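You operate a simulated robot arm through the tools that you are given. There is no shell and no other tool. Be economical: measure what you need, move in short steps, check, and stop when the job is done.

You are at the controls of a simulated robot arm. One attempt, no reset.

Task
Blow both wet propellers dry at the nozzle and stand them on the peg rack.

The check looks at the end state, three seconds after you hand in, the way a careful person would. Anything else that was tipped, shoved, dropped, spilled or broken makes it a failure.

Robot
A 7-joint arm with a two-finger parallel gripper, fixed in place. Base frame: the origin is at the foot of the arm, x ahead of it, y to its left, z up; the work surface is at about z = 0.86. Readings come in m, rad, newtons and seconds.
Its first joint turns from -2.897 to 2.897 rad. Payload 4.4 kg.
The TCP is the grasp point between the finger pads, 0.023 m short of the fingertips. In the tool frame z runs along the fingers and y along their closing line. Largest opening 0.094 m; finger width 0.038, thickness 0.01; the body of the gripper, 0.054 by 0.096 m, starts 0.039 m behind the TCP.
Orientation is told as [roll, pitch, yaw] about the base's x, y, z axes, in that order, counted from this pose: with the fingers straight down and closing along the base's y, the tool's x points along the base's -x, its y along +y and its z along -z.

Tools
- The arm moves only by the tool move_arm. Its argument "rows" is a list of rows, each a list of 3 entries, a list of its own where there are three numbers: the shift along the base's x, y, z in units of 300 mm (1.0 is 300 mm), then the turn, a rotation vector about the base's x, y, z in units of 120 degrees (1.0 is 120 degrees), then the gripper command, from -1 (fully open) to 1 (shut), values between in proportion. In form: [[[tx, ty, tz], [wx, wy, wz], grip], ...]. A call has 1 to 12 rows; each row is the pose to reach, as a shift and turn from the pose commanded when the call began. A call with a number of a shift or a turn outside -1 to 1 is refused whole. Rows are played at 5 a second. More than 0.05 m and 0.15 rad between two rows, or a gripper value outside its range, and nothing of the call is played. Where a pose cannot be reached the arm comes as near as it can. A force on the tool above 40 N (or 10 N above the force at the start of the call, whichever is more), or a blocked arm, ends the call early, and 0.2 s more pass. The fingers move at their own pace (about 0.072 m/s each) and stop on an object; they squeeze with about 24 N. The grip force told is the motor's: it shows also when the fingers shut on nothing. Time passes only in rows, and 0.2 s behind the last, so rows that repeat a pose let the fingers close. It gives the time, the measured TCP pose, the force on the tool (base axes), the opening and the grip force at its end, in the units of the frame above (readings bear some noise), with the torque about the TCP (base axes, N m) and any sound that the robot's microphone picked up.
- Cameras (640 x 400 px; columns grow to the right, rows downward): "scene" is fixed at [0.4006, -0.4999, 1.6294]; the picture's right is [0.91, -0.42, 0.00], its down [-0.23, -0.49, -0.84] and it looks along [0.35, 0.77, -0.54] (base axes); focal length 363 px, centre (320, 200). "wrist" rides on the gripper at [0.086, 0.016, -0.074] in the tool frame; the picture's right is [-0.18, 0.98, 0.00], its down [-0.58, -0.11, -0.81] and it looks along [-0.79, -0.15, 0.59] (tool axes); focal length 243 px, centre (320, 200). There is no depth. A picture from a camera that has moved, and an enlarged one, comes with that camera's place and axes in the base frame and with its lens.
- grab_frame(camera): a new picture of that camera. No time passes.
- close_up(camera, box): a new picture of the part [left, top, right, bottom] of that camera's present view, enlarged. No time passes.
- job_done(): hands the job in; it is judged then, once.

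Work in short steps. Places have to be worked out from the pictures, the camera data and where the tool is seen: move nearer, look again, correct. Check each grasp and each placing, and mend what went wrong. You have 120 turns and 84 pictures in all, those below and enlarged ones among them. Open the gripper and draw the arm clear of the work before you hand the job in, unless the task says otherwise; then end with one line.

The tools are called as name(argument=value, ...) on one line, values as JSON. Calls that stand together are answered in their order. move_arm: Moves the arm, as the interface text tells. Its arguments: {"type":"object","properties":{"rows":{"type":"array","items":{"type":"array"}}},"required":["rows"]} The other tools are called the same way: grab_frame (camera) takes a picture; close_up (camera, box) takes an enlarged picture of a part of a camera's view; job_done () hands the job in.

At the start:

```text
clock: 0.0
tcp_pos: [0.6764, 0.3738, 1.1596]
ee_rot: [0.001, -0.001, -0.002]
contact_force: [-0.4, 0.4, -0.1]
ft_torque: [0.03, -0.03, 0.02]
grip_width: 0.094
gripper_force: 0.0
```

scene: 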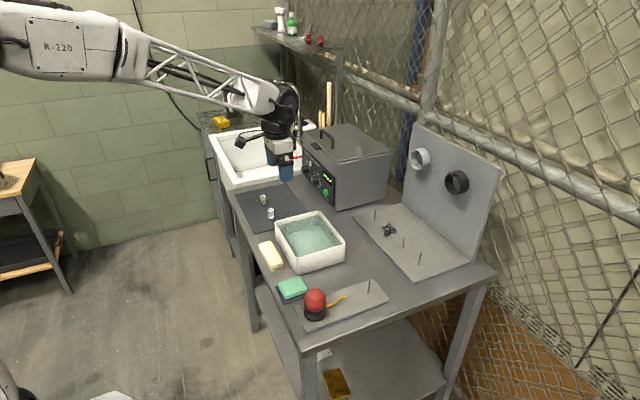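
wrist: 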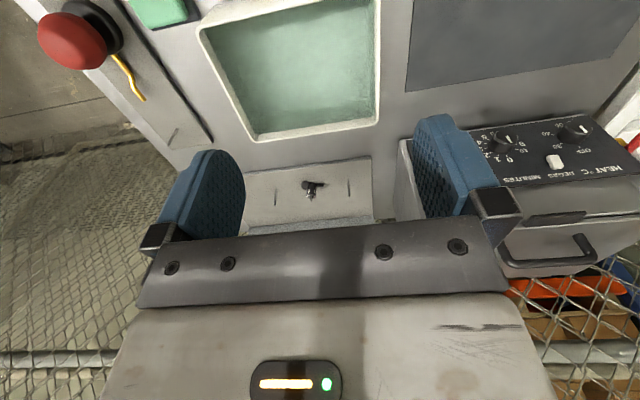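

I'll look closer at the mat, the peg rack and the front items to identify the propellers, nozzles and pegs.

close_up(camera="scene", box=[230, 170, 350, 245])

close_up(camera="scene", box=[350, 130, 510, 280])

close_up(camera="scene", box=[250, 230, 410, 330])

close_up(camera="scene", box=[190, 70, 400, 220])

```text
5.33 times, centred on (290, 208) of scene
camera zoom: at [0.4006, -0.4999, 1.6294], right [0.91, -0.42, 0.0], down [-0.23, -0.49, -0.84], along [0.35, 0.77, -0.54], focal length 1934 px, centre (480, 160)
```

zoom: 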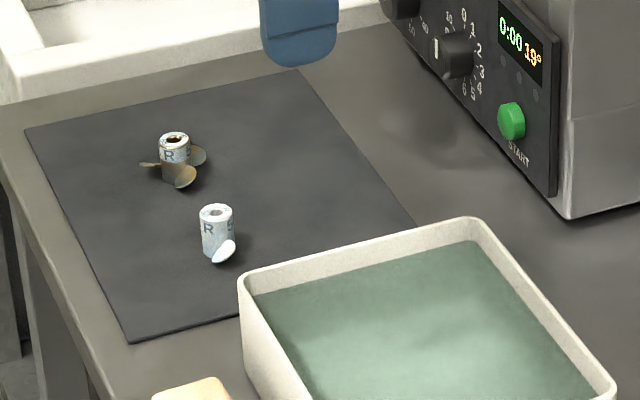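

```text
2.67 times, centred on (430, 205) of scene
camera zoom: at [0.4006, -0.4999, 1.6294], right [0.91, -0.42, 0.0], down [-0.23, -0.49, -0.84], along [0.35, 0.77, -0.54], focal length 967 px, centre (27, 187)
```

zoom: 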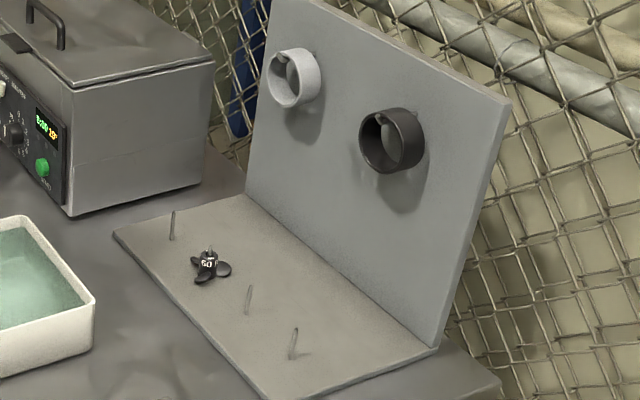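

```text
4.00 times, centred on (330, 280) of scene
camera zoom: at [0.4006, -0.4999, 1.6294], right [0.91, -0.42, 0.0], down [-0.23, -0.49, -0.84], along [0.35, 0.77, -0.54], focal length 1450 px, centre (280, -120)
```

zoom: 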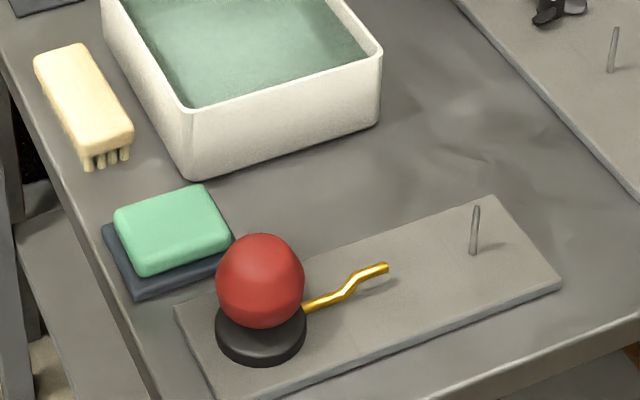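

```text
2.67 times, centred on (295, 145) of scene
camera zoom: at [0.4006, -0.4999, 1.6294], right [0.91, -0.42, 0.0], down [-0.23, -0.49, -0.84], along [0.35, 0.77, -0.54], focal length 967 px, centre (387, 347)
```

zoom: 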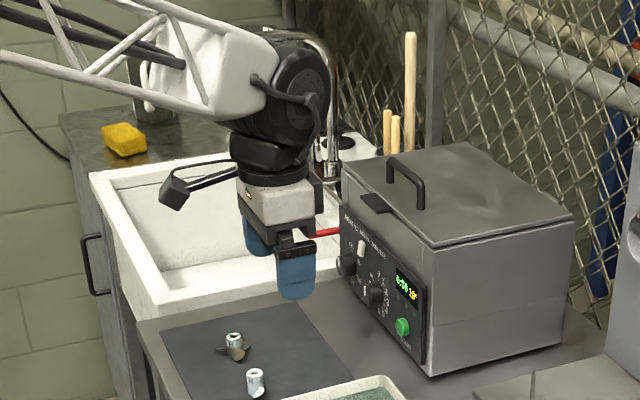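

The blower is a red bulb (~[0.654,0.094]) with a brass nozzle pointing along +x at a peg (~[0.814,0.092]). Two propellers stand on the mat (~[0.687,0.657] and [0.684,0.551]). Rack pegs are at x≈1.018, y≈0.128/0.213/0.295 (taken)/0.386. I move to view the propellers with the wrist camera.

move_arm(rows=[[[-0.1, 0.09, -0.05], [0, 0, 0], -1], [[-0.2, 0.18, -0.1], [0, 0, 0], -1], [[-0.3, 0.27, -0.15], [0, 0, 0], -1], [[-0.4, 0.36, -0.2], [0, 0, 0], -1], [[-0.5, 0.45, -0.25], [0, 0, 0], -1], [[-0.6, 0.54, -0.3], [0, 0, 0], -1], [[-0.7, 0.63, -0.35], [0, 0, 0], -1], [[-0.8, 0.72, -0.4], [0, 0, 0], -1]])

grab_frame(camera="wrist")

```text
clock: 1.8
tcp_pos: [0.439, 0.5919, 1.0408]
ee_rot: [0.0, 0.001, -0.002]
contact_force: [0.1, -0.1, 0.5]
ft_torque: [0.01, 0.0, -0.03]
grip_width: 0.0939
gripper_force: 0.1
```

```text
77 pictures are left
camera wrist: at [0.3517, 0.6074, 1.1141], right [0.18, 0.98, 0.0], down [0.58, -0.11, 0.81], along [0.79, -0.15, -0.59], focal length 243 px, centre (320, 200)
```

wrist: 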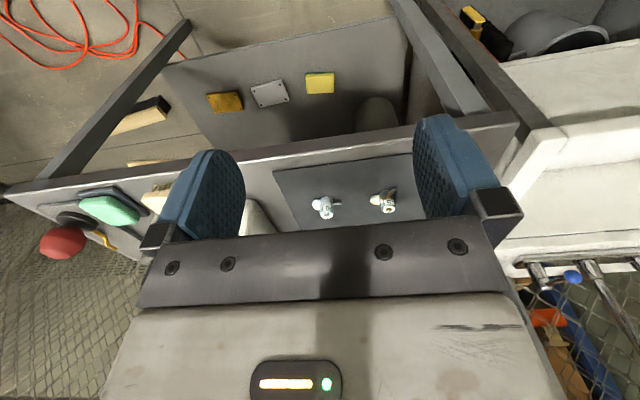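

close_up(camera="wrist", box=[270, 160, 430, 240])

```text
4.00 times, centred on (350, 200) of wrist
camera zoom: at [0.3517, 0.6074, 1.1141], right [0.18, 0.98, 0.0], down [0.58, -0.11, 0.81], along [0.79, -0.15, -0.59], focal length 970 px, centre (200, 200)
```

zoom: 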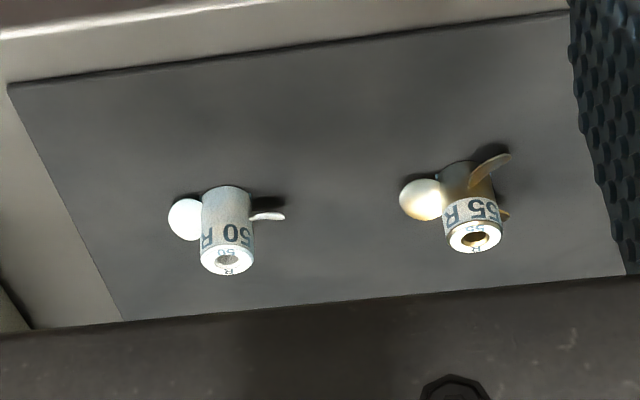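

The propellers are marked 50R (at ~[0.687,0.557], top z≈0.896) and 55R (at ~[0.690,0.660]), with blades on the lower half. Next I look at the rack from near, with a 20° outward tilt, since the pegs lie just past vertical reach.

move_arm(rows=[[[0.104, -0.107, 0.02], [0, -0.02, 0], -1], [[0.208, -0.214, 0.04], [0, -0.04, 0], -1], [[0.312, -0.321, 0.06], [0, -0.06, 0], -1], [[0.416, -0.428, 0.08], [0, -0.08, 0], -1], [[0.52, -0.535, 0.1], [0, -0.1, 0], -1], [[0.624, -0.642, 0.1], [0, -0.12, 0], -1], [[0.728, -0.749, 0.1], [0, -0.145, 0], -1], [[0.833, -0.853, 0.1], [0, -0.167, 0], -1]])

move_arm(rows=[[[0.107, -0.11, -0.03], [0, 0, 0], -1], [[0.214, -0.22, -0.06], [0, 0, 0], -1], [[0.321, -0.33, -0.1], [0, 0, 0], -1], [[0.428, -0.44, -0.14], [0, 0, 0], -1], [[0.5, -0.55, -0.18], [0, 0, 0], -1]])

grab_frame(camera="wrist")

```text
clock: 3.6
tcp_pos: [0.6867, 0.3326, 1.073]
ee_rot: [-0.001, -0.351, -0.001]
contact_force: [0.7, -0.8, -0.3]
ft_torque: [0.02, 0.03, 0.01]
grip_width: 0.0941
gripper_force: 0.1
```

```text
clock: 4.8
tcp_pos: [0.8394, 0.1685, 1.012]
ee_rot: [0.001, -0.351, 0.0]
contact_force: [-0.5, -0.7, 0.3]
ft_torque: [0.01, 0.03, 0.0]
grip_width: 0.0938
gripper_force: 0.1
```

```text
75 pictures are left
camera wrist: at [0.7311, 0.1846, 1.052], right [0.17, 0.98, 0.06], down [0.27, -0.11, 0.96], along [0.95, -0.15, -0.28], focal length 243 px, centre (320, 200)
```

wrist: 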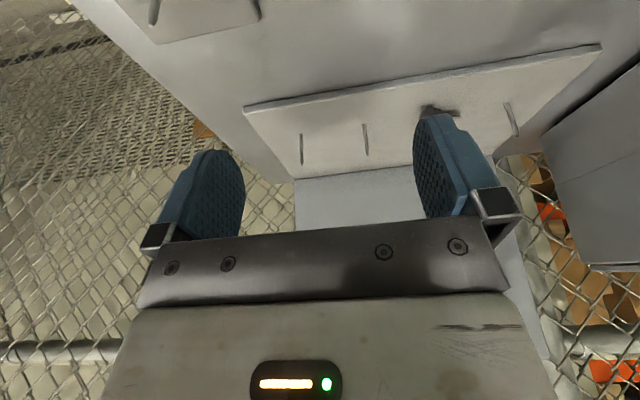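

The rack pegs are visible and unobstructed. I zoom in for labels and check reach by moving to about x=0.99 between two free pegs, staying above them.

close_up(camera="wrist", box=[240, 60, 600, 240])

move_arm(rows=[[[0.15, 0, 0], [0, 0, 0], -1], [[0.3, 0, 0], [0, 0, 0], -1], [[0.45, 0, 0], [0, 0, 0], -1], [[0.6, 0, 0], [0, 0, 0], -1]])

```text
1.78 times, centred on (420, 150) of wrist
camera zoom: at [0.7311, 0.1846, 1.052], right [0.17, 0.98, 0.06], down [0.27, -0.11, 0.96], along [0.95, -0.15, -0.28], focal length 431 px, centre (142, 289)
```

zoom: 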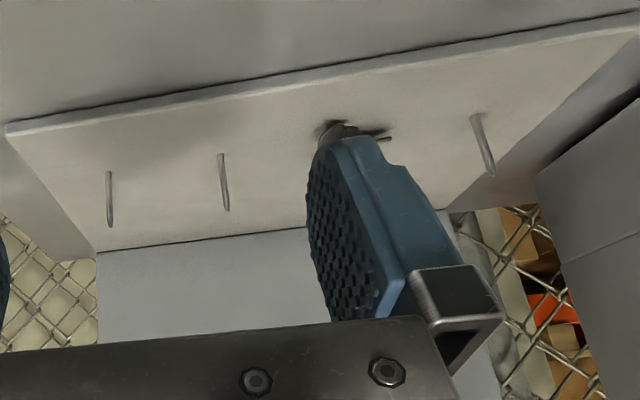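

```text
clock: 5.8
tcp_pos: [1.0158, 0.1687, 1.0125]
ee_rot: [-0.001, -0.352, -0.001]
contact_force: [-0.4, -0.9, 0.4]
ft_torque: [0.02, -0.02, 0.01]
grip_width: 0.0941
gripper_force: 0.0
```

Reach with the 20° tilt is fine and the pegs are roughly at y≈0.122 and 0.207, tips z≈0.917. Now I go back over the mat to 50R, hover in front of it and look.

move_arm(rows=[[[-0.14, 0.07, 0.01], [0, 0, 0], -1], [[-0.28, 0.14, 0.02], [0, 0, 0], -1], [[-0.42, 0.21, 0.03], [0, 0, 0], -1], [[-0.56, 0.3, 0.04], [0, 0, 0], -1], [[-0.7, 0.38, 0.05], [0, 0, 0], -1], [[-0.82, 0.46, 0.06], [0, 0, 0], -1]])

move_arm(rows=[[[-0.08, 0.14, 0], [0, 0, 0], -0.5], [[-0.16, 0.28, 0], [0, 0, 0], -0.2], [[-0.24, 0.42, -0.02], [0, 0, 0], -0.2], [[-0.32, 0.56, -0.06], [0, 0, 0], -0.2], [[-0.38, 0.68, -0.12], [0, 0, 0], -0.2], [[-0.4, 0.835, -0.18], [0, 0, 0], -0.2], [[-0.4, 0.835, -0.24], [0, 0, 0], -0.2]])

grab_frame(camera="wrist")

close_up(camera="scene", box=[230, 130, 350, 230])

```text
clock: 7.2
tcp_pos: [0.7681, 0.3075, 1.0357]
ee_rot: [0.0, -0.349, 0.0]
contact_force: [0.1, -0.3, 0.0]
ft_torque: [0.0, 0.0, -0.03]
grip_width: 0.0944
gripper_force: 0.0
```

```text
refused: row 6 steps farther than a row can; nothing moved
```

```text
73 pictures are left
camera wrist: at [0.6625, 0.3225, 1.0753], right [0.17, 0.98, 0.06], down [0.27, -0.11, 0.96], along [0.95, -0.15, -0.28], focal length 243 px, centre (320, 200)
```

wrist: 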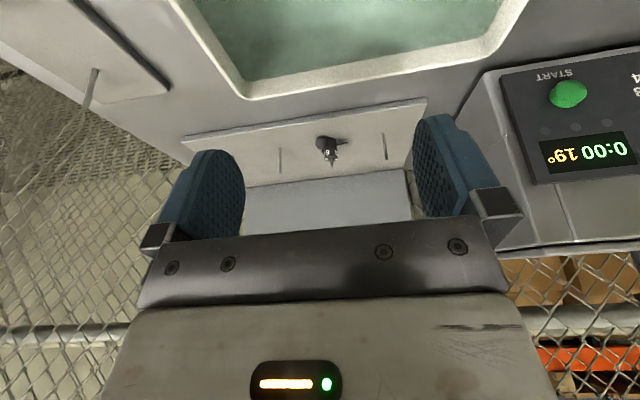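

```text
4.00 times, centred on (290, 180) of scene
camera zoom: at [0.4006, -0.4999, 1.6294], right [0.91, -0.42, 0.0], down [-0.23, -0.49, -0.84], along [0.35, 0.77, -0.54], focal length 1450 px, centre (440, 280)
```

zoom: 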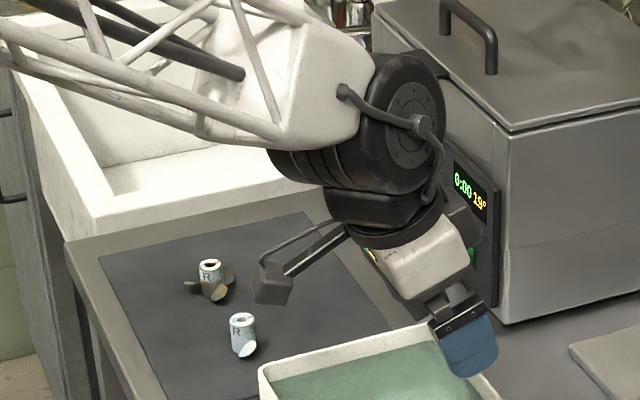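

The second call was refused for step size; I redo it with even steps, then look.

move_arm(rows=[[[-0.06, 0.12, 0], [0, 0, 0], -0.5], [[-0.12, 0.24, 0], [0, 0, 0], -0.2], [[-0.18, 0.36, 0], [0, 0, 0], -0.2], [[-0.24, 0.48, 0], [0, 0, 0], -0.2], [[-0.3, 0.6, -0.02], [0, 0, 0], -0.2], [[-0.36, 0.72, -0.06], [0, 0, 0], -0.2], [[-0.38, 0.833, -0.13], [0, 0, 0], -0.2], [[-0.38, 0.833, -0.233], [0, 0, 0], -0.2]])

close_up(camera="wrist", box=[200, 80, 440, 230])

close_up(camera="scene", box=[240, 160, 320, 230])

```text
clock: 9.0
tcp_pos: [0.6557, 0.5558, 0.9664]
ee_rot: [0.002, -0.35, -0.001]
contact_force: [-0.3, -0.1, -0.5]
ft_torque: [-0.03, -0.01, 0.03]
grip_width: 0.0563
gripper_force: 0.0
```

```text
2.67 times, centred on (320, 155) of wrist
camera zoom: at [0.5484, 0.572, 1.0056], right [0.17, 0.98, 0.06], down [0.27, -0.11, 0.96], along [0.95, -0.15, -0.28], focal length 647 px, centre (320, 320)
```

zoom: 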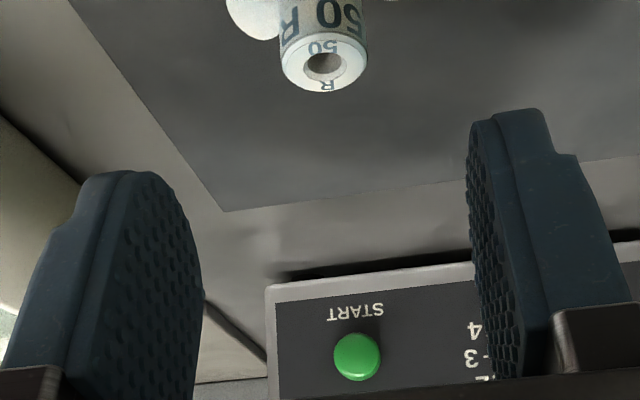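

```text
5.71 times, centred on (280, 195) of scene
camera zoom: at [0.4006, -0.4999, 1.6294], right [0.91, -0.42, 0.0], down [-0.23, -0.49, -0.84], along [0.35, 0.77, -0.54], focal length 2072 px, centre (549, 229)
```

zoom: 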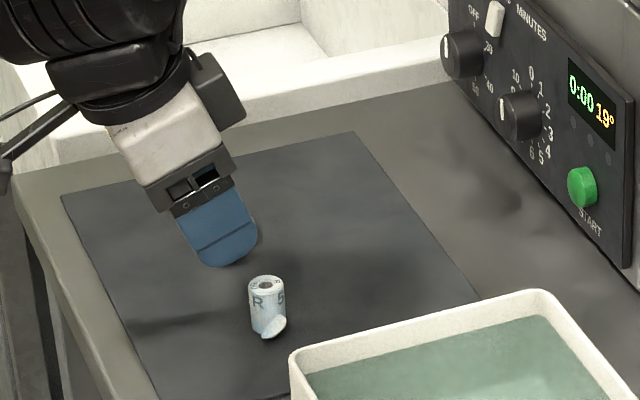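

Hub top in this view works out to ~[0.688,0.555]. I check blade height and layout in the upper part of the wrist view.

close_up(camera="wrist", box=[260, 50, 380, 125])

close_up(camera="scene", box=[260, 195, 290, 225])

```text
5.33 times, centred on (320, 88) of wrist
camera zoom: at [0.5484, 0.572, 1.0056], right [0.17, 0.98, 0.06], down [0.27, -0.11, 0.96], along [0.95, -0.15, -0.28], focal length 1294 px, centre (320, 800)
```

zoom: 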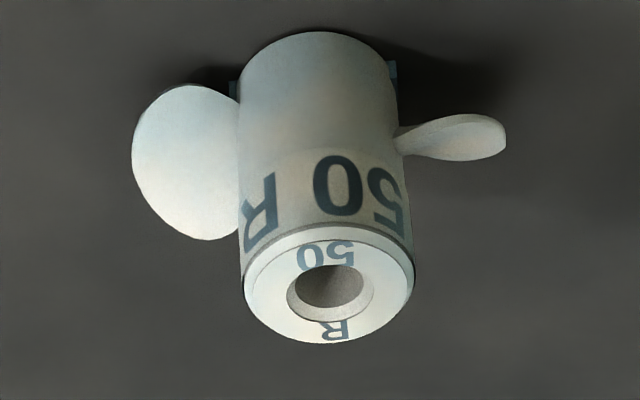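

```text
13.33 times, centred on (275, 210) of scene
camera zoom: at [0.4006, -0.4999, 1.6294], right [0.91, -0.42, 0.0], down [-0.23, -0.49, -0.84], along [0.35, 0.77, -0.54], focal length 4835 px, centre (920, 67)
```

zoom: 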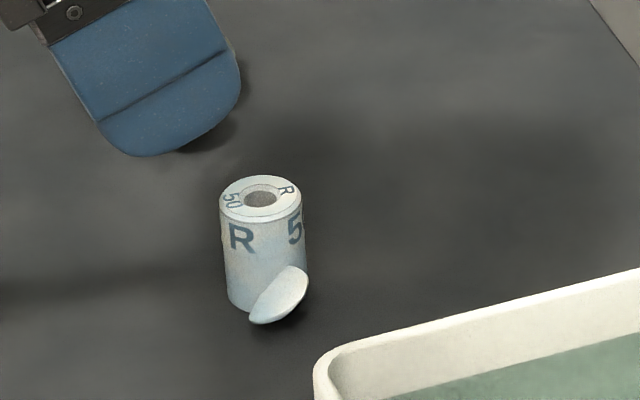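

The blades sit in the lower half of the hub (~16 mm); fingertips at z≈0.881 will grip the upper 14 mm. I move in and close.

move_arm(rows=[[[0.088, 0, -0.04], [0, 0, 0], -0.2], [[0.088, 0, -0.12], [0, 0, 0], -0.2], [[0.088, 0, -0.17], [0, 0, 0], -0.2], [[0.088, 0, -0.213], [0, 0, 0], -0.2], [[0.088, 0, -0.213], [0, 0, 0], -0.2]])

close_up(camera="scene", box=[250, 185, 300, 225])

close_up(camera="wrist", box=[220, 100, 420, 225])

```text
clock: 10.2
tcp_pos: [0.6812, 0.5578, 0.8989]
ee_rot: [0.0, -0.348, -0.001]
contact_force: [0.1, 0.2, -0.2]
ft_torque: [-0.01, -0.01, 0.0]
grip_width: 0.0564
gripper_force: 0.0
```

```text
10.00 times, centred on (275, 205) of scene
camera zoom: at [0.4006, -0.4999, 1.6294], right [0.91, -0.42, 0.0], down [-0.23, -0.49, -0.84], along [0.35, 0.77, -0.54], focal length 3626 px, centre (770, 150)
```

zoom: 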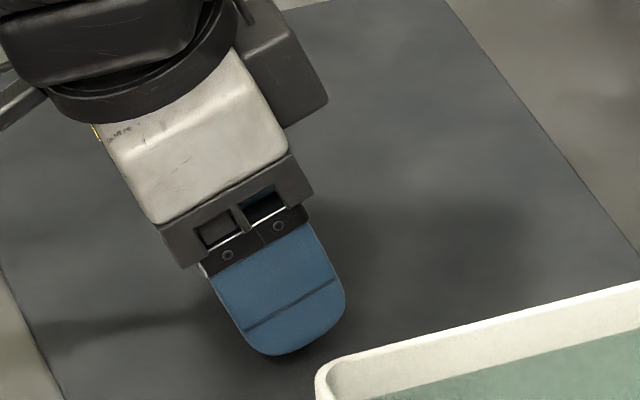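

```text
3.20 times, centred on (320, 162) of wrist
camera zoom: at [0.5748, 0.5731, 0.9393], right [0.17, 0.98, 0.06], down [0.27, -0.11, 0.96], along [0.95, -0.15, -0.28], focal length 776 px, centre (320, 320)
```

zoom: 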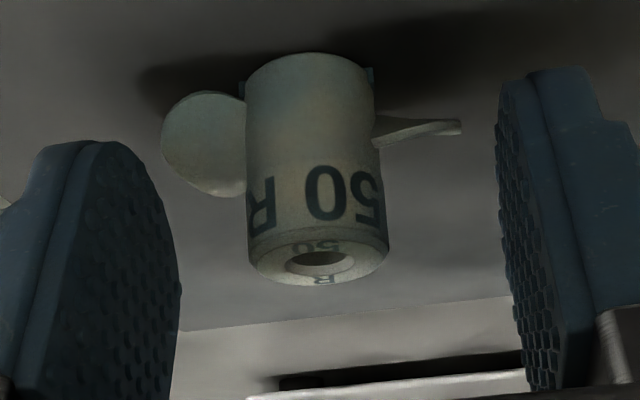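

The fingers straddle the hub, but blade tops may reach ~20 mm above the mat, so I raise about 6 mm and then close.

move_arm(rows=[[[0, -0.003, 0.022], [0, 0, 0], -0.2], [[0, -0.003, 0.022], [0, 0, 0], 0.1], [[0, -0.003, 0.022], [0, 0, 0], 0.4], [[0, -0.003, 0.022], [0, 0, 0], 1], [[0, -0.003, 0.022], [0, 0, 0], 1], [[0, -0.003, 0.022], [0, 0, 0], 1]])

close_up(camera="wrist", box=[220, 100, 420, 225])

```text
clock: 11.6
tcp_pos: [0.6822, 0.5564, 0.9062]
ee_rot: [0.001, -0.349, 0.0]
contact_force: [0.2, -0.8, 0.0]
ft_torque: [-0.02, -0.04, -0.01]
grip_width: 0.019
gripper_force: 23.8
```

```text
3.20 times, centred on (320, 162) of wrist
camera zoom: at [0.5748, 0.572, 0.9461], right [0.17, 0.98, 0.06], down [0.27, -0.11, 0.96], along [0.95, -0.15, -0.28], focal length 776 px, centre (320, 320)
```

zoom: 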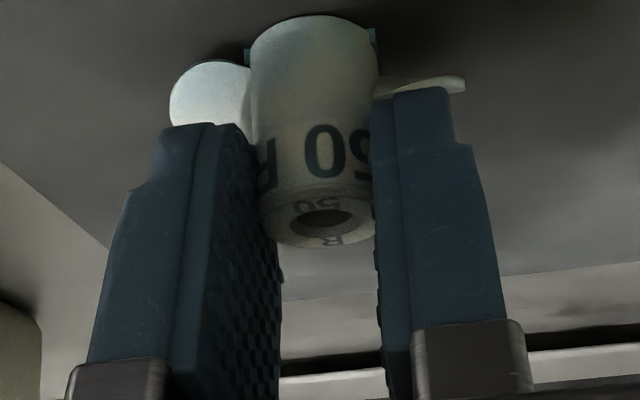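

Gripped at 19 mm. I lift and check how the propeller sits.

move_arm(rows=[[[0, 0, 0.05], [0, 0, 0], 1], [[0, 0, 0.15], [0, 0, 0], 1], [[0, 0, 0.3], [0, 0, 0], 1], [[0, 0, 0.45], [0, 0, 0], 1]])

close_up(camera="wrist", box=[220, 100, 420, 225])

close_up(camera="scene", box=[245, 135, 315, 190])

```text
clock: 12.6
tcp_pos: [0.6791, 0.5574, 1.0392]
ee_rot: [-0.002, -0.348, -0.002]
contact_force: [-0.3, 0.5, -0.6]
ft_torque: [0.02, -0.02, -0.04]
grip_width: 0.0193
gripper_force: 24.0
```

```text
3.20 times, centred on (320, 162) of wrist
camera zoom: at [0.5724, 0.5727, 1.0779], right [0.17, 0.98, 0.06], down [0.27, -0.11, 0.96], along [0.95, -0.15, -0.29], focal length 776 px, centre (320, 320)
```

zoom: 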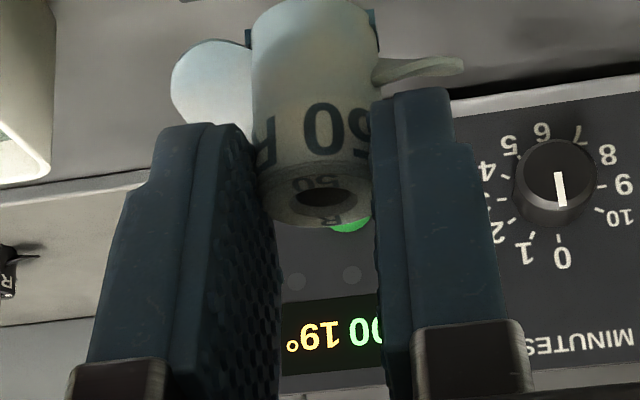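

```text
7.27 times, centred on (280, 162) of scene
camera zoom: at [0.4006, -0.4999, 1.6294], right [0.91, -0.42, 0.0], down [-0.23, -0.49, -0.84], along [0.35, 0.77, -0.54], focal length 2637 px, centre (611, 473)
```

zoom: 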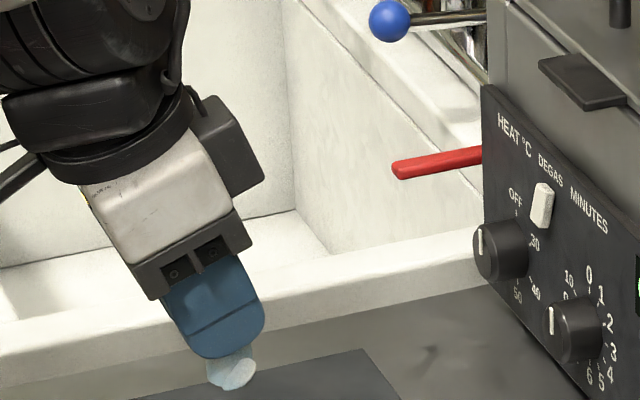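

The propeller seems to have shifted slightly in the pads. I take a taller view to judge its tilt.

close_up(camera="wrist", box=[260, 80, 380, 190])

close_up(camera="scene", box=[260, 160, 290, 185])

```text
3.64 times, centred on (320, 135) of wrist
camera zoom: at [0.5724, 0.5727, 1.0779], right [0.17, 0.98, 0.06], down [0.27, -0.11, 0.96], along [0.95, -0.15, -0.29], focal length 882 px, centre (320, 436)
```

zoom: 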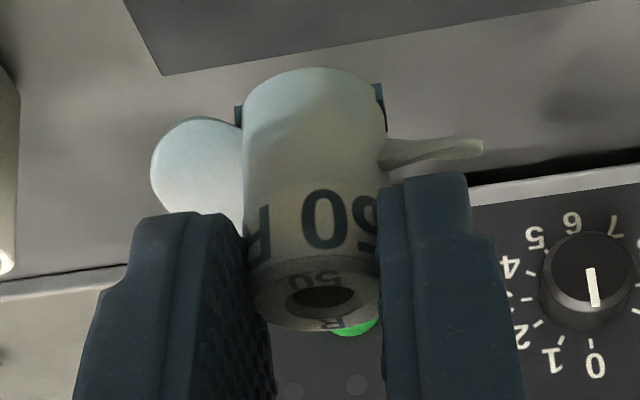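

```text
16.00 times, centred on (275, 172) of scene
camera zoom: at [0.4006, -0.4999, 1.6294], right [0.91, -0.42, 0.0], down [-0.23, -0.49, -0.84], along [0.35, 0.77, -0.54], focal length 5802 px, centre (1040, 640)
```

zoom: 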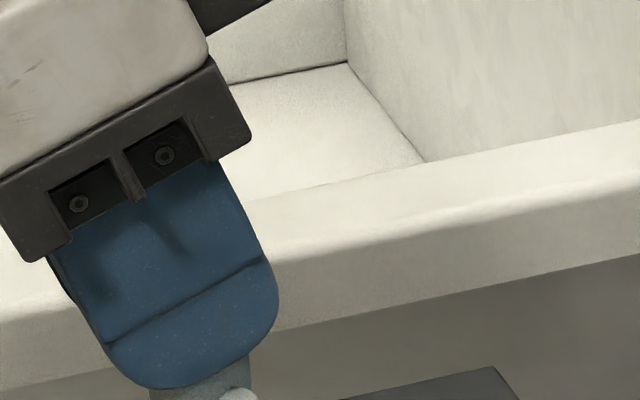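

Comparing before/after rows, the hub slid ~3 mm down in the pads at lift-off but stays upright. I carry it over the tray toward the blower peg and re-check for slipping.

move_arm(rows=[[[0.02, -0.13, 0.02], [0, 0, 0], 1], [[0.04, -0.26, 0.04], [0, 0, 0], 1], [[0.06, -0.39, 0.05], [0, 0, 0], 1], [[0.08, -0.52, 0.05], [0, 0, 0], 1], [[0.11, -0.65, 0.05], [0, 0, 0], 1], [[0.14, -0.78, 0.05], [0, 0, 0], 1], [[0.17, -0.9, 0.05], [0, 0, 0], 1]])

move_arm(rows=[[[0.03, -0.13, 0], [0, 0, 0], 1], [[0.06, -0.26, 0], [0, 0, 0], 1], [[0.09, -0.39, 0], [0, 0, 0], 1], [[0.12, -0.52, 0], [0, 0, 0], 1], [[0.15, -0.62, -0.05], [0, 0, 0], 1], [[0.17, -0.64, -0.12], [0, 0, 0], 1]])

grab_frame(camera="wrist")

close_up(camera="scene", box=[290, 210, 400, 320])

```text
clock: 14.2
tcp_pos: [0.7366, 0.285, 1.0606]
ee_rot: [-0.001, -0.349, 0.001]
contact_force: [0.0, -0.8, -0.3]
ft_torque: [-0.03, 0.01, 0.03]
grip_width: 0.0194
gripper_force: 24.1
```

```text
clock: 15.6
tcp_pos: [0.7839, 0.0939, 1.0202]
ee_rot: [0.0, -0.351, 0.001]
contact_force: [-0.2, 0.3, 0.1]
ft_torque: [-0.04, -0.01, 0.02]
grip_width: 0.0191
gripper_force: 23.9
```

```text
60 pictures are left
camera wrist: at [0.678, 0.1087, 1.0605], right [0.17, 0.98, 0.06], down [0.27, -0.11, 0.96], along [0.95, -0.15, -0.28], focal length 243 px, centre (320, 200)
```

wrist: 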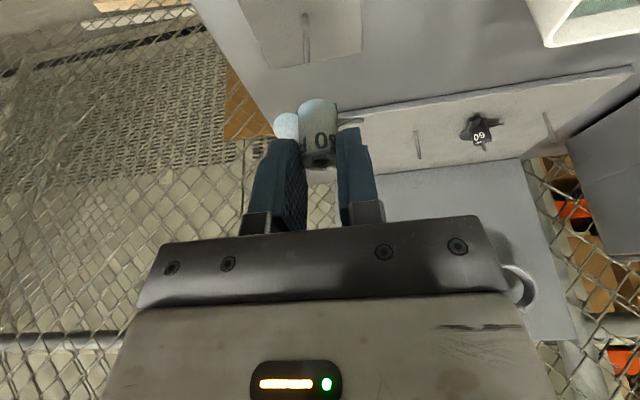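

```text
3.64 times, centred on (345, 265) of scene
camera zoom: at [0.4006, -0.4999, 1.6294], right [0.91, -0.42, 0.0], down [-0.23, -0.49, -0.84], along [0.35, 0.77, -0.54], focal length 1319 px, centre (229, -36)
```

zoom: 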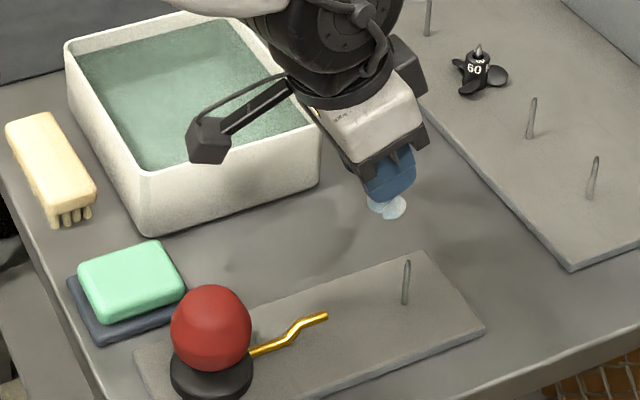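

No further slip. The peg by wrist view is ~[0.815,0.084], by scene ~[0.814,0.092]. I go to just above it and compare hub and peg in both views.

move_arm(rows=[[[0.03, -0.02, -0.02], [0, 0, 0], 1], [[0.06, -0.02, -0.06], [0, 0, 0], 1], [[0.087, -0.02, -0.117], [0, 0, 0], 1], [[0.087, -0.02, -0.117], [0, 0, 0], 1]])

close_up(camera="wrist", box=[240, 0, 400, 200])

close_up(camera="scene", box=[325, 235, 405, 315])

```text
clock: 16.6
tcp_pos: [0.8118, 0.0874, 0.9841]
ee_rot: [0.0, -0.35, -0.001]
contact_force: [0.4, -0.9, -0.1]
ft_torque: [-0.03, -0.01, -0.02]
grip_width: 0.019
gripper_force: 24.2
```

```text
2.00 times, centred on (320, 100) of wrist
camera zoom: at [0.7044, 0.1028, 1.0232], right [0.17, 0.98, 0.06], down [0.27, -0.11, 0.96], along [0.95, -0.15, -0.28], focal length 485 px, centre (320, 400)
```

zoom: 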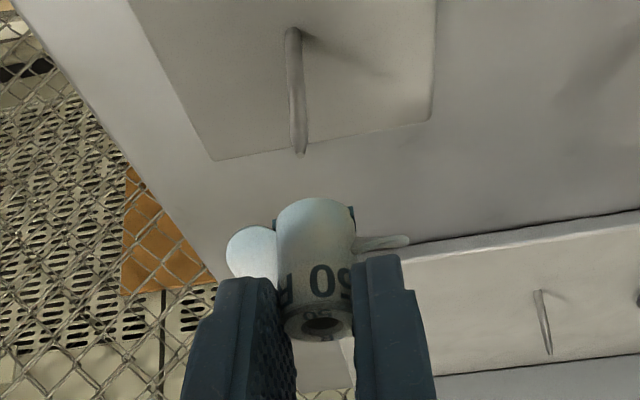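

```text
5.00 times, centred on (365, 275) of scene
camera zoom: at [0.4006, -0.4999, 1.6294], right [0.91, -0.42, 0.0], down [-0.23, -0.49, -0.84], along [0.35, 0.77, -0.54], focal length 1813 px, centre (95, -175)
```

zoom: 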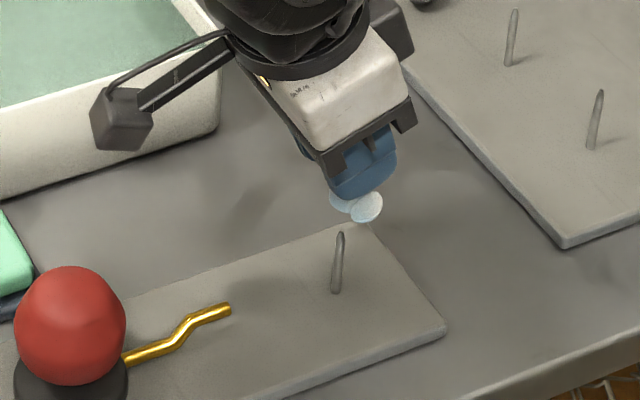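

Wrist geometry gives the peg at ~[0.814,0.0845] and the hub axis at ~[0.8165,0.087]; I correct by −2.5 mm in x and y and lower about 3 cm so the tip should just enter the bore, then check.

move_arm(rows=[[[-0.008, -0.0085, 0], [0, 0, 0], 1], [[-0.008, -0.0085, -0.03], [0, 0, 0], 1], [[-0.008, -0.0085, -0.06], [0, 0, 0], 1], [[-0.008, -0.0085, -0.09], [0, 0, 0], 1]])

close_up(camera="wrist", box=[260, 40, 380, 180])

close_up(camera="scene", box=[345, 255, 395, 305])

```text
clock: 17.6
tcp_pos: [0.8063, 0.0837, 0.9595]
ee_rot: [0.0, -0.349, 0.001]
contact_force: [0.4, -0.1, -0.7]
ft_torque: [-0.01, 0.03, -0.01]
grip_width: 0.0187
gripper_force: 24.0
```

```text
2.86 times, centred on (320, 110) of wrist
camera zoom: at [0.7013, 0.0993, 0.9992], right [0.17, 0.98, 0.06], down [0.27, -0.11, 0.96], along [0.95, -0.15, -0.28], focal length 693 px, centre (320, 457)
```

zoom: 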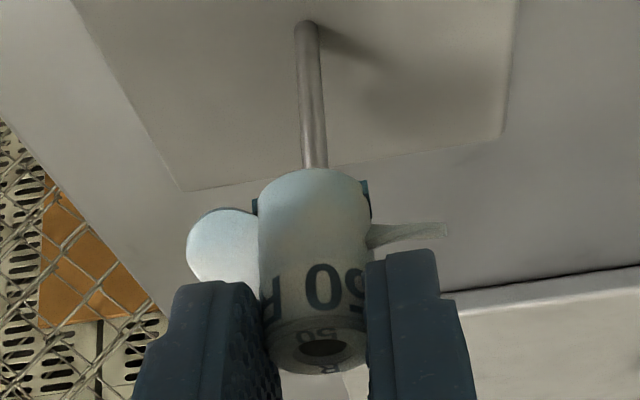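

```text
8.00 times, centred on (370, 280) of scene
camera zoom: at [0.4006, -0.4999, 1.6294], right [0.91, -0.42, 0.0], down [-0.23, -0.49, -0.84], along [0.35, 0.77, -0.54], focal length 2901 px, centre (-80, -440)
```

zoom: 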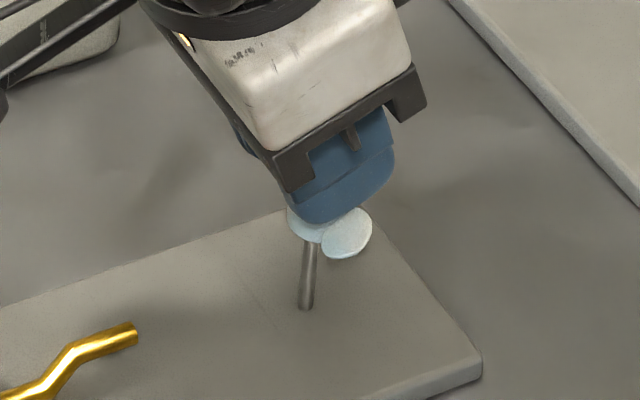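

The peg runs into the hub's underside in both views with no contact force. I keep lowering gently.

move_arm(rows=[[[0, 0, -0.03], [0, 0, 0], 1], [[0, 0, -0.06], [0, 0, 0], 1], [[0, 0, -0.09], [0, 0, 0], 1]])

close_up(camera="wrist", box=[260, 40, 380, 180])

close_up(camera="scene", box=[345, 255, 395, 305])

```text
clock: 18.4
tcp_pos: [0.8083, 0.083, 0.9322]
ee_rot: [-0.001, -0.349, -0.001]
contact_force: [-5.8, 3.3, 1.5]
ft_torque: [0.12, 0.14, 0.04]
grip_width: 0.0191
gripper_force: 23.6
```

```text
2.86 times, centred on (320, 110) of wrist
camera zoom: at [0.7017, 0.0992, 0.9715], right [0.17, 0.98, 0.06], down [0.27, -0.11, 0.96], along [0.95, -0.15, -0.28], focal length 693 px, centre (320, 457)
```

zoom: 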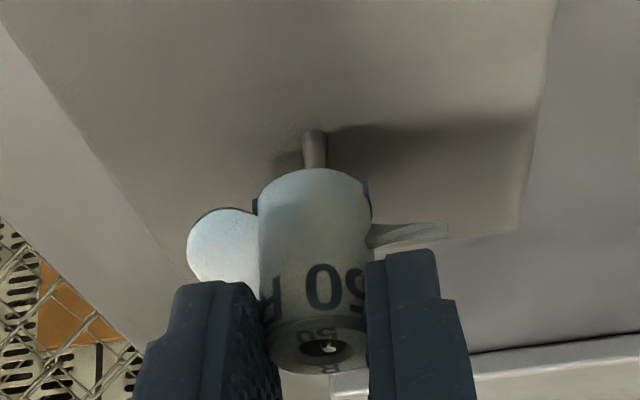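

```text
8.00 times, centred on (370, 280) of scene
camera zoom: at [0.4006, -0.4999, 1.6294], right [0.91, -0.42, 0.0], down [-0.23, -0.49, -0.84], along [0.35, 0.77, -0.54], focal length 2901 px, centre (-80, -440)
```

zoom: 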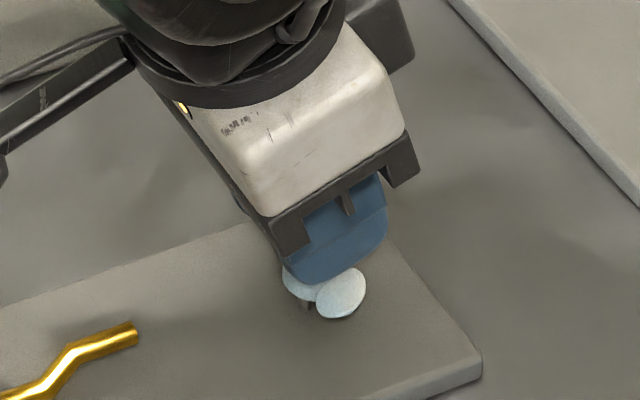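

The peg tip shows inside the bore; a small side force says the hub needs to go slightly −x, +y. I nudge and lower the last centimetre.

move_arm(rows=[[[-0.006, 0.004, -0.01], [0, 0, 0], 1], [[-0.007, 0.005, -0.025], [0, 0, 0], 1], [[-0.007, 0.005, -0.035], [0, 0, 0], 1]])

close_up(camera="wrist", box=[260, 40, 380, 180])

```text
clock: 19.2
tcp_pos: [0.8051, 0.0865, 0.9198]
ee_rot: [0.0, -0.349, -0.001]
contact_force: [0.2, 0.0, -0.5]
ft_torque: [-0.01, 0.01, -0.01]
grip_width: 0.0189
gripper_force: 23.7
```

```text
2.86 times, centred on (320, 110) of wrist
camera zoom: at [0.6995, 0.1018, 0.9607], right [0.17, 0.98, 0.06], down [0.27, -0.11, 0.96], along [0.95, -0.15, -0.28], focal length 693 px, centre (320, 457)
```

zoom: 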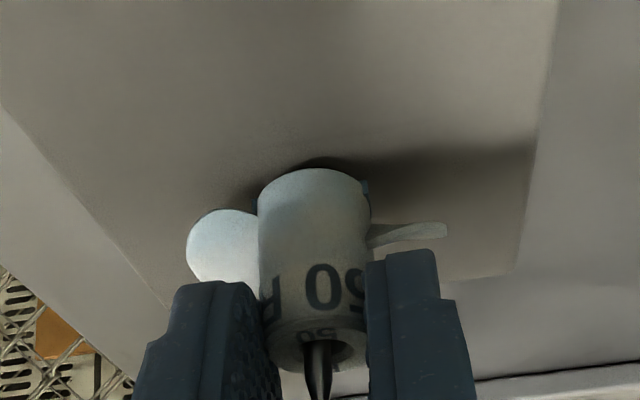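

Centred now, forces zero. I lower until it touches the board.

move_arm(rows=[[[0, 0, -0.007], [0, 0, 0], 1], [[0, 0, -0.014], [0, 0, 0], 1]])

close_up(camera="wrist", box=[260, 40, 380, 180])

```text
clock: 19.8
tcp_pos: [0.8074, 0.0865, 0.9183]
ee_rot: [0.0, -0.35, -0.002]
contact_force: [-6.6, -0.5, 14.0]
ft_torque: [-0.03, 0.19, 0.01]
grip_width: 0.0192
gripper_force: 24.1
```

```text
2.86 times, centred on (320, 110) of wrist
camera zoom: at [0.6995, 0.1021, 0.9577], right [0.17, 0.98, 0.06], down [0.27, -0.11, 0.96], along [0.95, -0.15, -0.28], focal length 693 px, centre (320, 457)
```

zoom: 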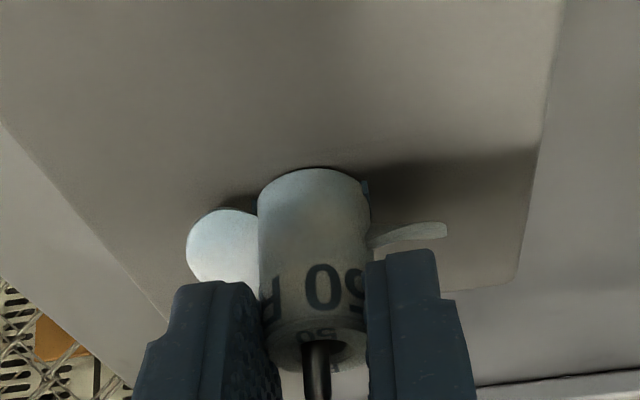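

It is seated (14 N vertical). I open and withdraw along the tool axis.

move_arm(rows=[[[0, 0, 0.004], [0, 0, 0], 0.3], [[0, 0, 0.004], [0, 0, 0], 0], [[0, 0, 0.004], [0, 0, 0], -0.2], [[-0.01, 0, 0.06], [0, 0, 0], -0.2], [[-0.04, 0, 0.15], [0, 0, 0], -0.2], [[-0.1, 0, 0.28], [0, 0, 0], -0.2], [[-0.18, 0, 0.42], [0, 0, 0], -0.2]])

close_up(camera="scene", box=[290, 240, 400, 325])

grab_frame(camera="wrist")

```text
clock: 21.4
tcp_pos: [0.7503, 0.0879, 1.0447]
ee_rot: [-0.001, -0.349, 0.0]
contact_force: [-0.4, 0.1, -0.2]
ft_torque: [0.0, -0.01, 0.01]
grip_width: 0.0564
gripper_force: 0.0
```

```text
4.71 times, centred on (345, 282) of scene
camera zoom: at [0.4006, -0.4999, 1.6294], right [0.91, -0.42, 0.0], down [-0.23, -0.49, -0.84], along [0.35, 0.77, -0.54], focal length 1706 px, centre (202, -188)
```

zoom: 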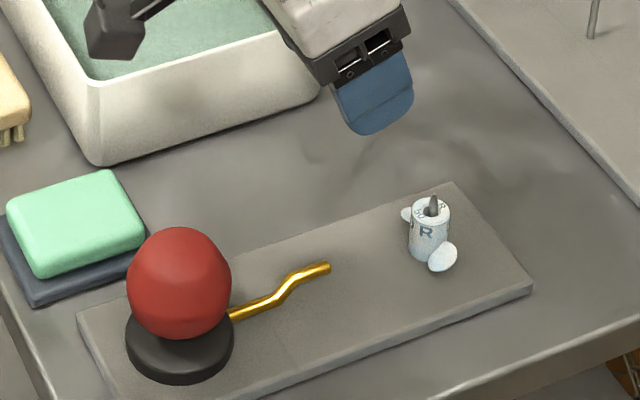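

```text
49 pictures are left
camera wrist: at [0.6433, 0.1036, 1.0845], right [0.17, 0.98, 0.06], down [0.27, -0.11, 0.96], along [0.95, -0.15, -0.29], focal length 243 px, centre (320, 200)
```

wrist: 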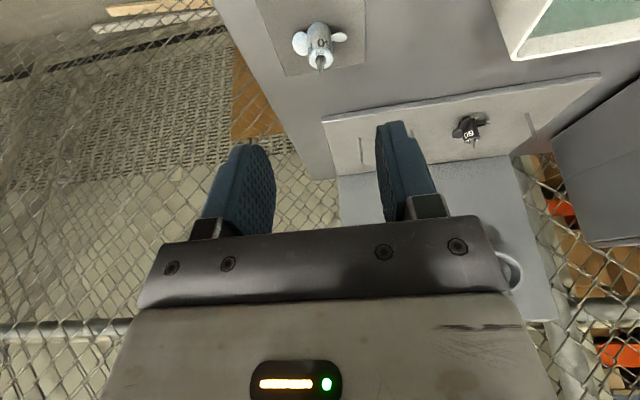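

50R stands on the blower peg. The bulb centre is at about [0.655,0.088], top ~0.945. I straighten the tool, close the fingers and hover above it.

move_arm(rows=[[[-0.08, 0, 0], [0, 0.04, 0], 0.5], [[-0.16, 0, 0], [0, 0.083, 0], 1], [[-0.24, 0, 0], [0, 0.125, 0], 1], [[-0.317, 0, -0.03], [0, 0.1667, 0], 1], [[-0.317, 0, -0.07], [0, 0.1667, 0], 1]])

close_up(camera="scene", box=[280, 230, 400, 330])

close_up(camera="wrist", box=[200, 0, 440, 220])

```text
clock: 22.6
tcp_pos: [0.6561, 0.0866, 1.0211]
ee_rot: [0.0, -0.001, -0.001]
contact_force: [0.0, -0.1, 0.2]
ft_torque: [0.0, -0.04, 0.0]
grip_width: 0.0
gripper_force: 24.0
```

```text
4.00 times, centred on (340, 280) of scene
camera zoom: at [0.4006, -0.4999, 1.6294], right [0.91, -0.42, 0.0], down [-0.23, -0.49, -0.84], along [0.35, 0.77, -0.54], focal length 1450 px, centre (240, -120)
```

zoom: 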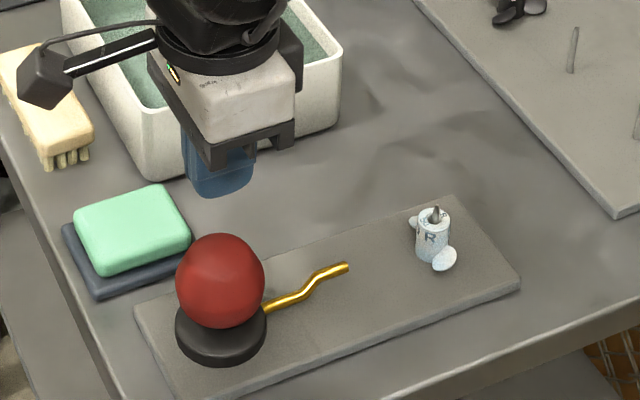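

```text
1.82 times, centred on (320, 110) of wrist
camera zoom: at [0.5695, 0.103, 1.0957], right [0.18, 0.98, 0.0], down [0.58, -0.11, 0.81], along [0.79, -0.15, -0.59], focal length 441 px, centre (320, 364)
```

zoom: 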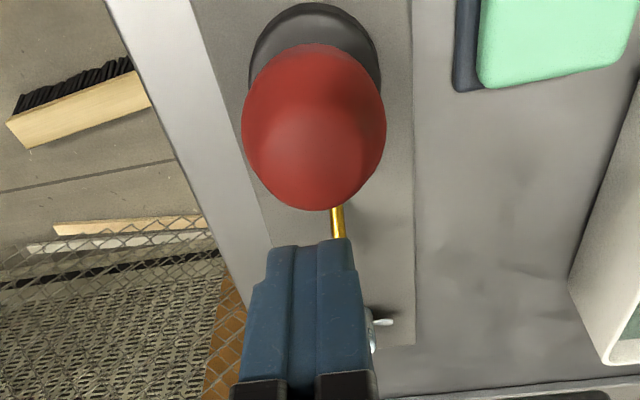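

The wrist view agrees: bulb at ~[0.654,0.085]. I press down on it in small steps, then release.

move_arm(rows=[[[-0.005, -0.005, -0.08], [0, 0, 0], 1], [[-0.005, -0.005, -0.15], [0, 0, 0], 1], [[-0.005, -0.005, -0.18], [0, 0, 0], 1], [[-0.005, -0.005, -0.2], [0, 0, 0], 1], [[-0.005, -0.005, -0.22], [0, 0, 0], 1], [[-0.005, -0.005, -0.24], [0, 0, 0], 1], [[-0.005, -0.005, -0.26], [0, 0, 0], 1]])

close_up(camera="scene", box=[280, 230, 400, 330])

```text
clock: 24.0
tcp_pos: [0.6562, 0.0862, 0.9544]
ee_rot: [-0.001, -0.005, -0.001]
contact_force: [-8.8, -2.5, 17.9]
ft_torque: [-0.08, 0.29, -0.02]
grip_width: 0.0
gripper_force: 23.9
stopped in row 6: the force on the tool passed its limit at 49 N (the readings are from after the stop); the commanded pose is now the measured one
```

```text
4.00 times, centred on (340, 280) of scene
camera zoom: at [0.4006, -0.4999, 1.6294], right [0.91, -0.42, 0.0], down [-0.23, -0.49, -0.84], along [0.35, 0.77, -0.54], focal length 1450 px, centre (240, -120)
```

zoom: 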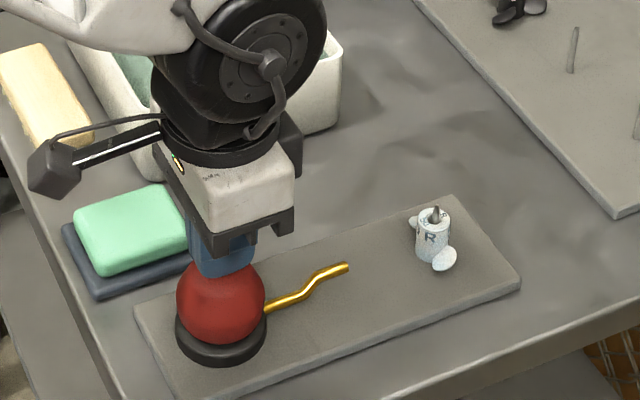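

The bulb went down by roughly 1 cm and hit its stop at 49 N, no sound reported. I lift off and check the propeller's look and the bulb.

move_arm(rows=[[[0, 0, 0.03], [0, 0, 0], 1], [[0, 0, 0.08], [0, 0, 0], 1], [[0, 0, 0.15], [0, 0, 0], 1]])

close_up(camera="scene", box=[280, 230, 400, 330])

close_up(camera="scene", box=[365, 270, 405, 305])

```text
clock: 24.8
tcp_pos: [0.656, 0.086, 0.9991]
ee_rot: [-0.002, -0.003, -0.001]
contact_force: [0.6, -0.1, 0.3]
ft_torque: [0.0, 0.0, 0.02]
grip_width: 0.0
gripper_force: 24.5
```

```text
4.00 times, centred on (340, 280) of scene
camera zoom: at [0.4006, -0.4999, 1.6294], right [0.91, -0.42, 0.0], down [-0.23, -0.49, -0.84], along [0.35, 0.77, -0.54], focal length 1450 px, centre (240, -120)
```

zoom: 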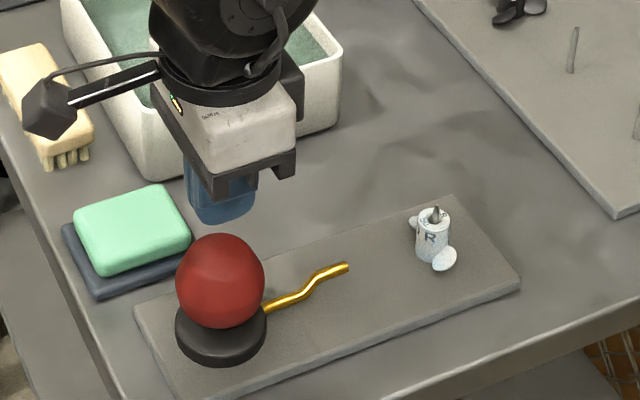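

```text
11.43 times, centred on (385, 288) of scene
camera zoom: at [0.4006, -0.4999, 1.6294], right [0.91, -0.42, 0.0], down [-0.23, -0.49, -0.84], along [0.35, 0.77, -0.54], focal length 4144 px, centre (-423, -800)
```

zoom: 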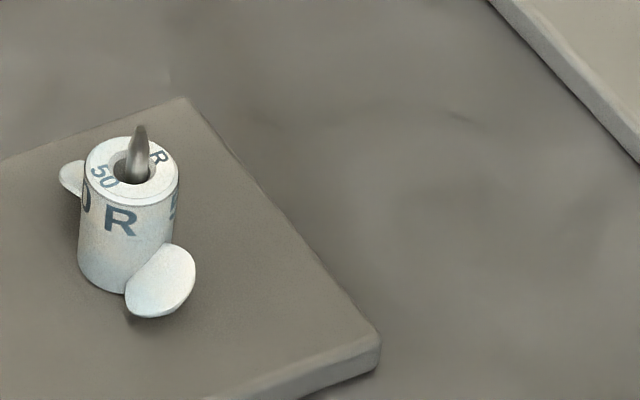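

The bulb is a spring pump that returned. I give several strokes to just short of the stop and watch for sound and drying.

move_arm(rows=[[[-0.003, 0, -0.09], [0, 0, 0], 1], [[-0.003, 0, -0.12], [0, 0, 0], 1], [[-0.003, 0, -0.14], [0, 0, 0], 1], [[-0.003, 0, -0.14], [0, 0, 0], 1], [[-0.003, 0, -0.07], [0, 0, 0], 1], [[-0.003, 0, -0.07], [0, 0, 0], 1], [[-0.003, 0, -0.11], [0, 0, 0], 1], [[-0.003, 0, -0.14], [0, 0, 0], 1], [[-0.003, 0, -0.14], [0, 0, 0], 1], [[-0.003, 0, -0.06], [0, 0, 0], 1]])

close_up(camera="scene", box=[365, 270, 405, 305])

```text
clock: 27.0
tcp_pos: [0.6532, 0.0833, 0.9794]
ee_rot: [0.0, -0.002, 0.0]
contact_force: [0.5, -0.6, 0.3]
ft_torque: [-0.01, -0.04, 0.03]
grip_width: 0.0
gripper_force: 24.3
```

```text
11.43 times, centred on (385, 288) of scene
camera zoom: at [0.4006, -0.4999, 1.6294], right [0.91, -0.42, 0.0], down [-0.23, -0.49, -0.84], along [0.35, 0.77, -0.54], focal length 4144 px, centre (-423, -800)
```

zoom: 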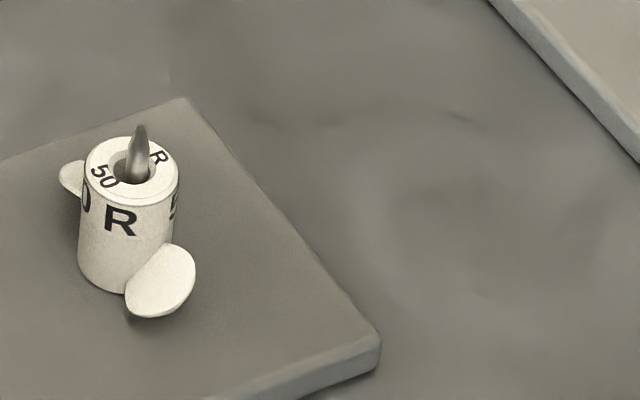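

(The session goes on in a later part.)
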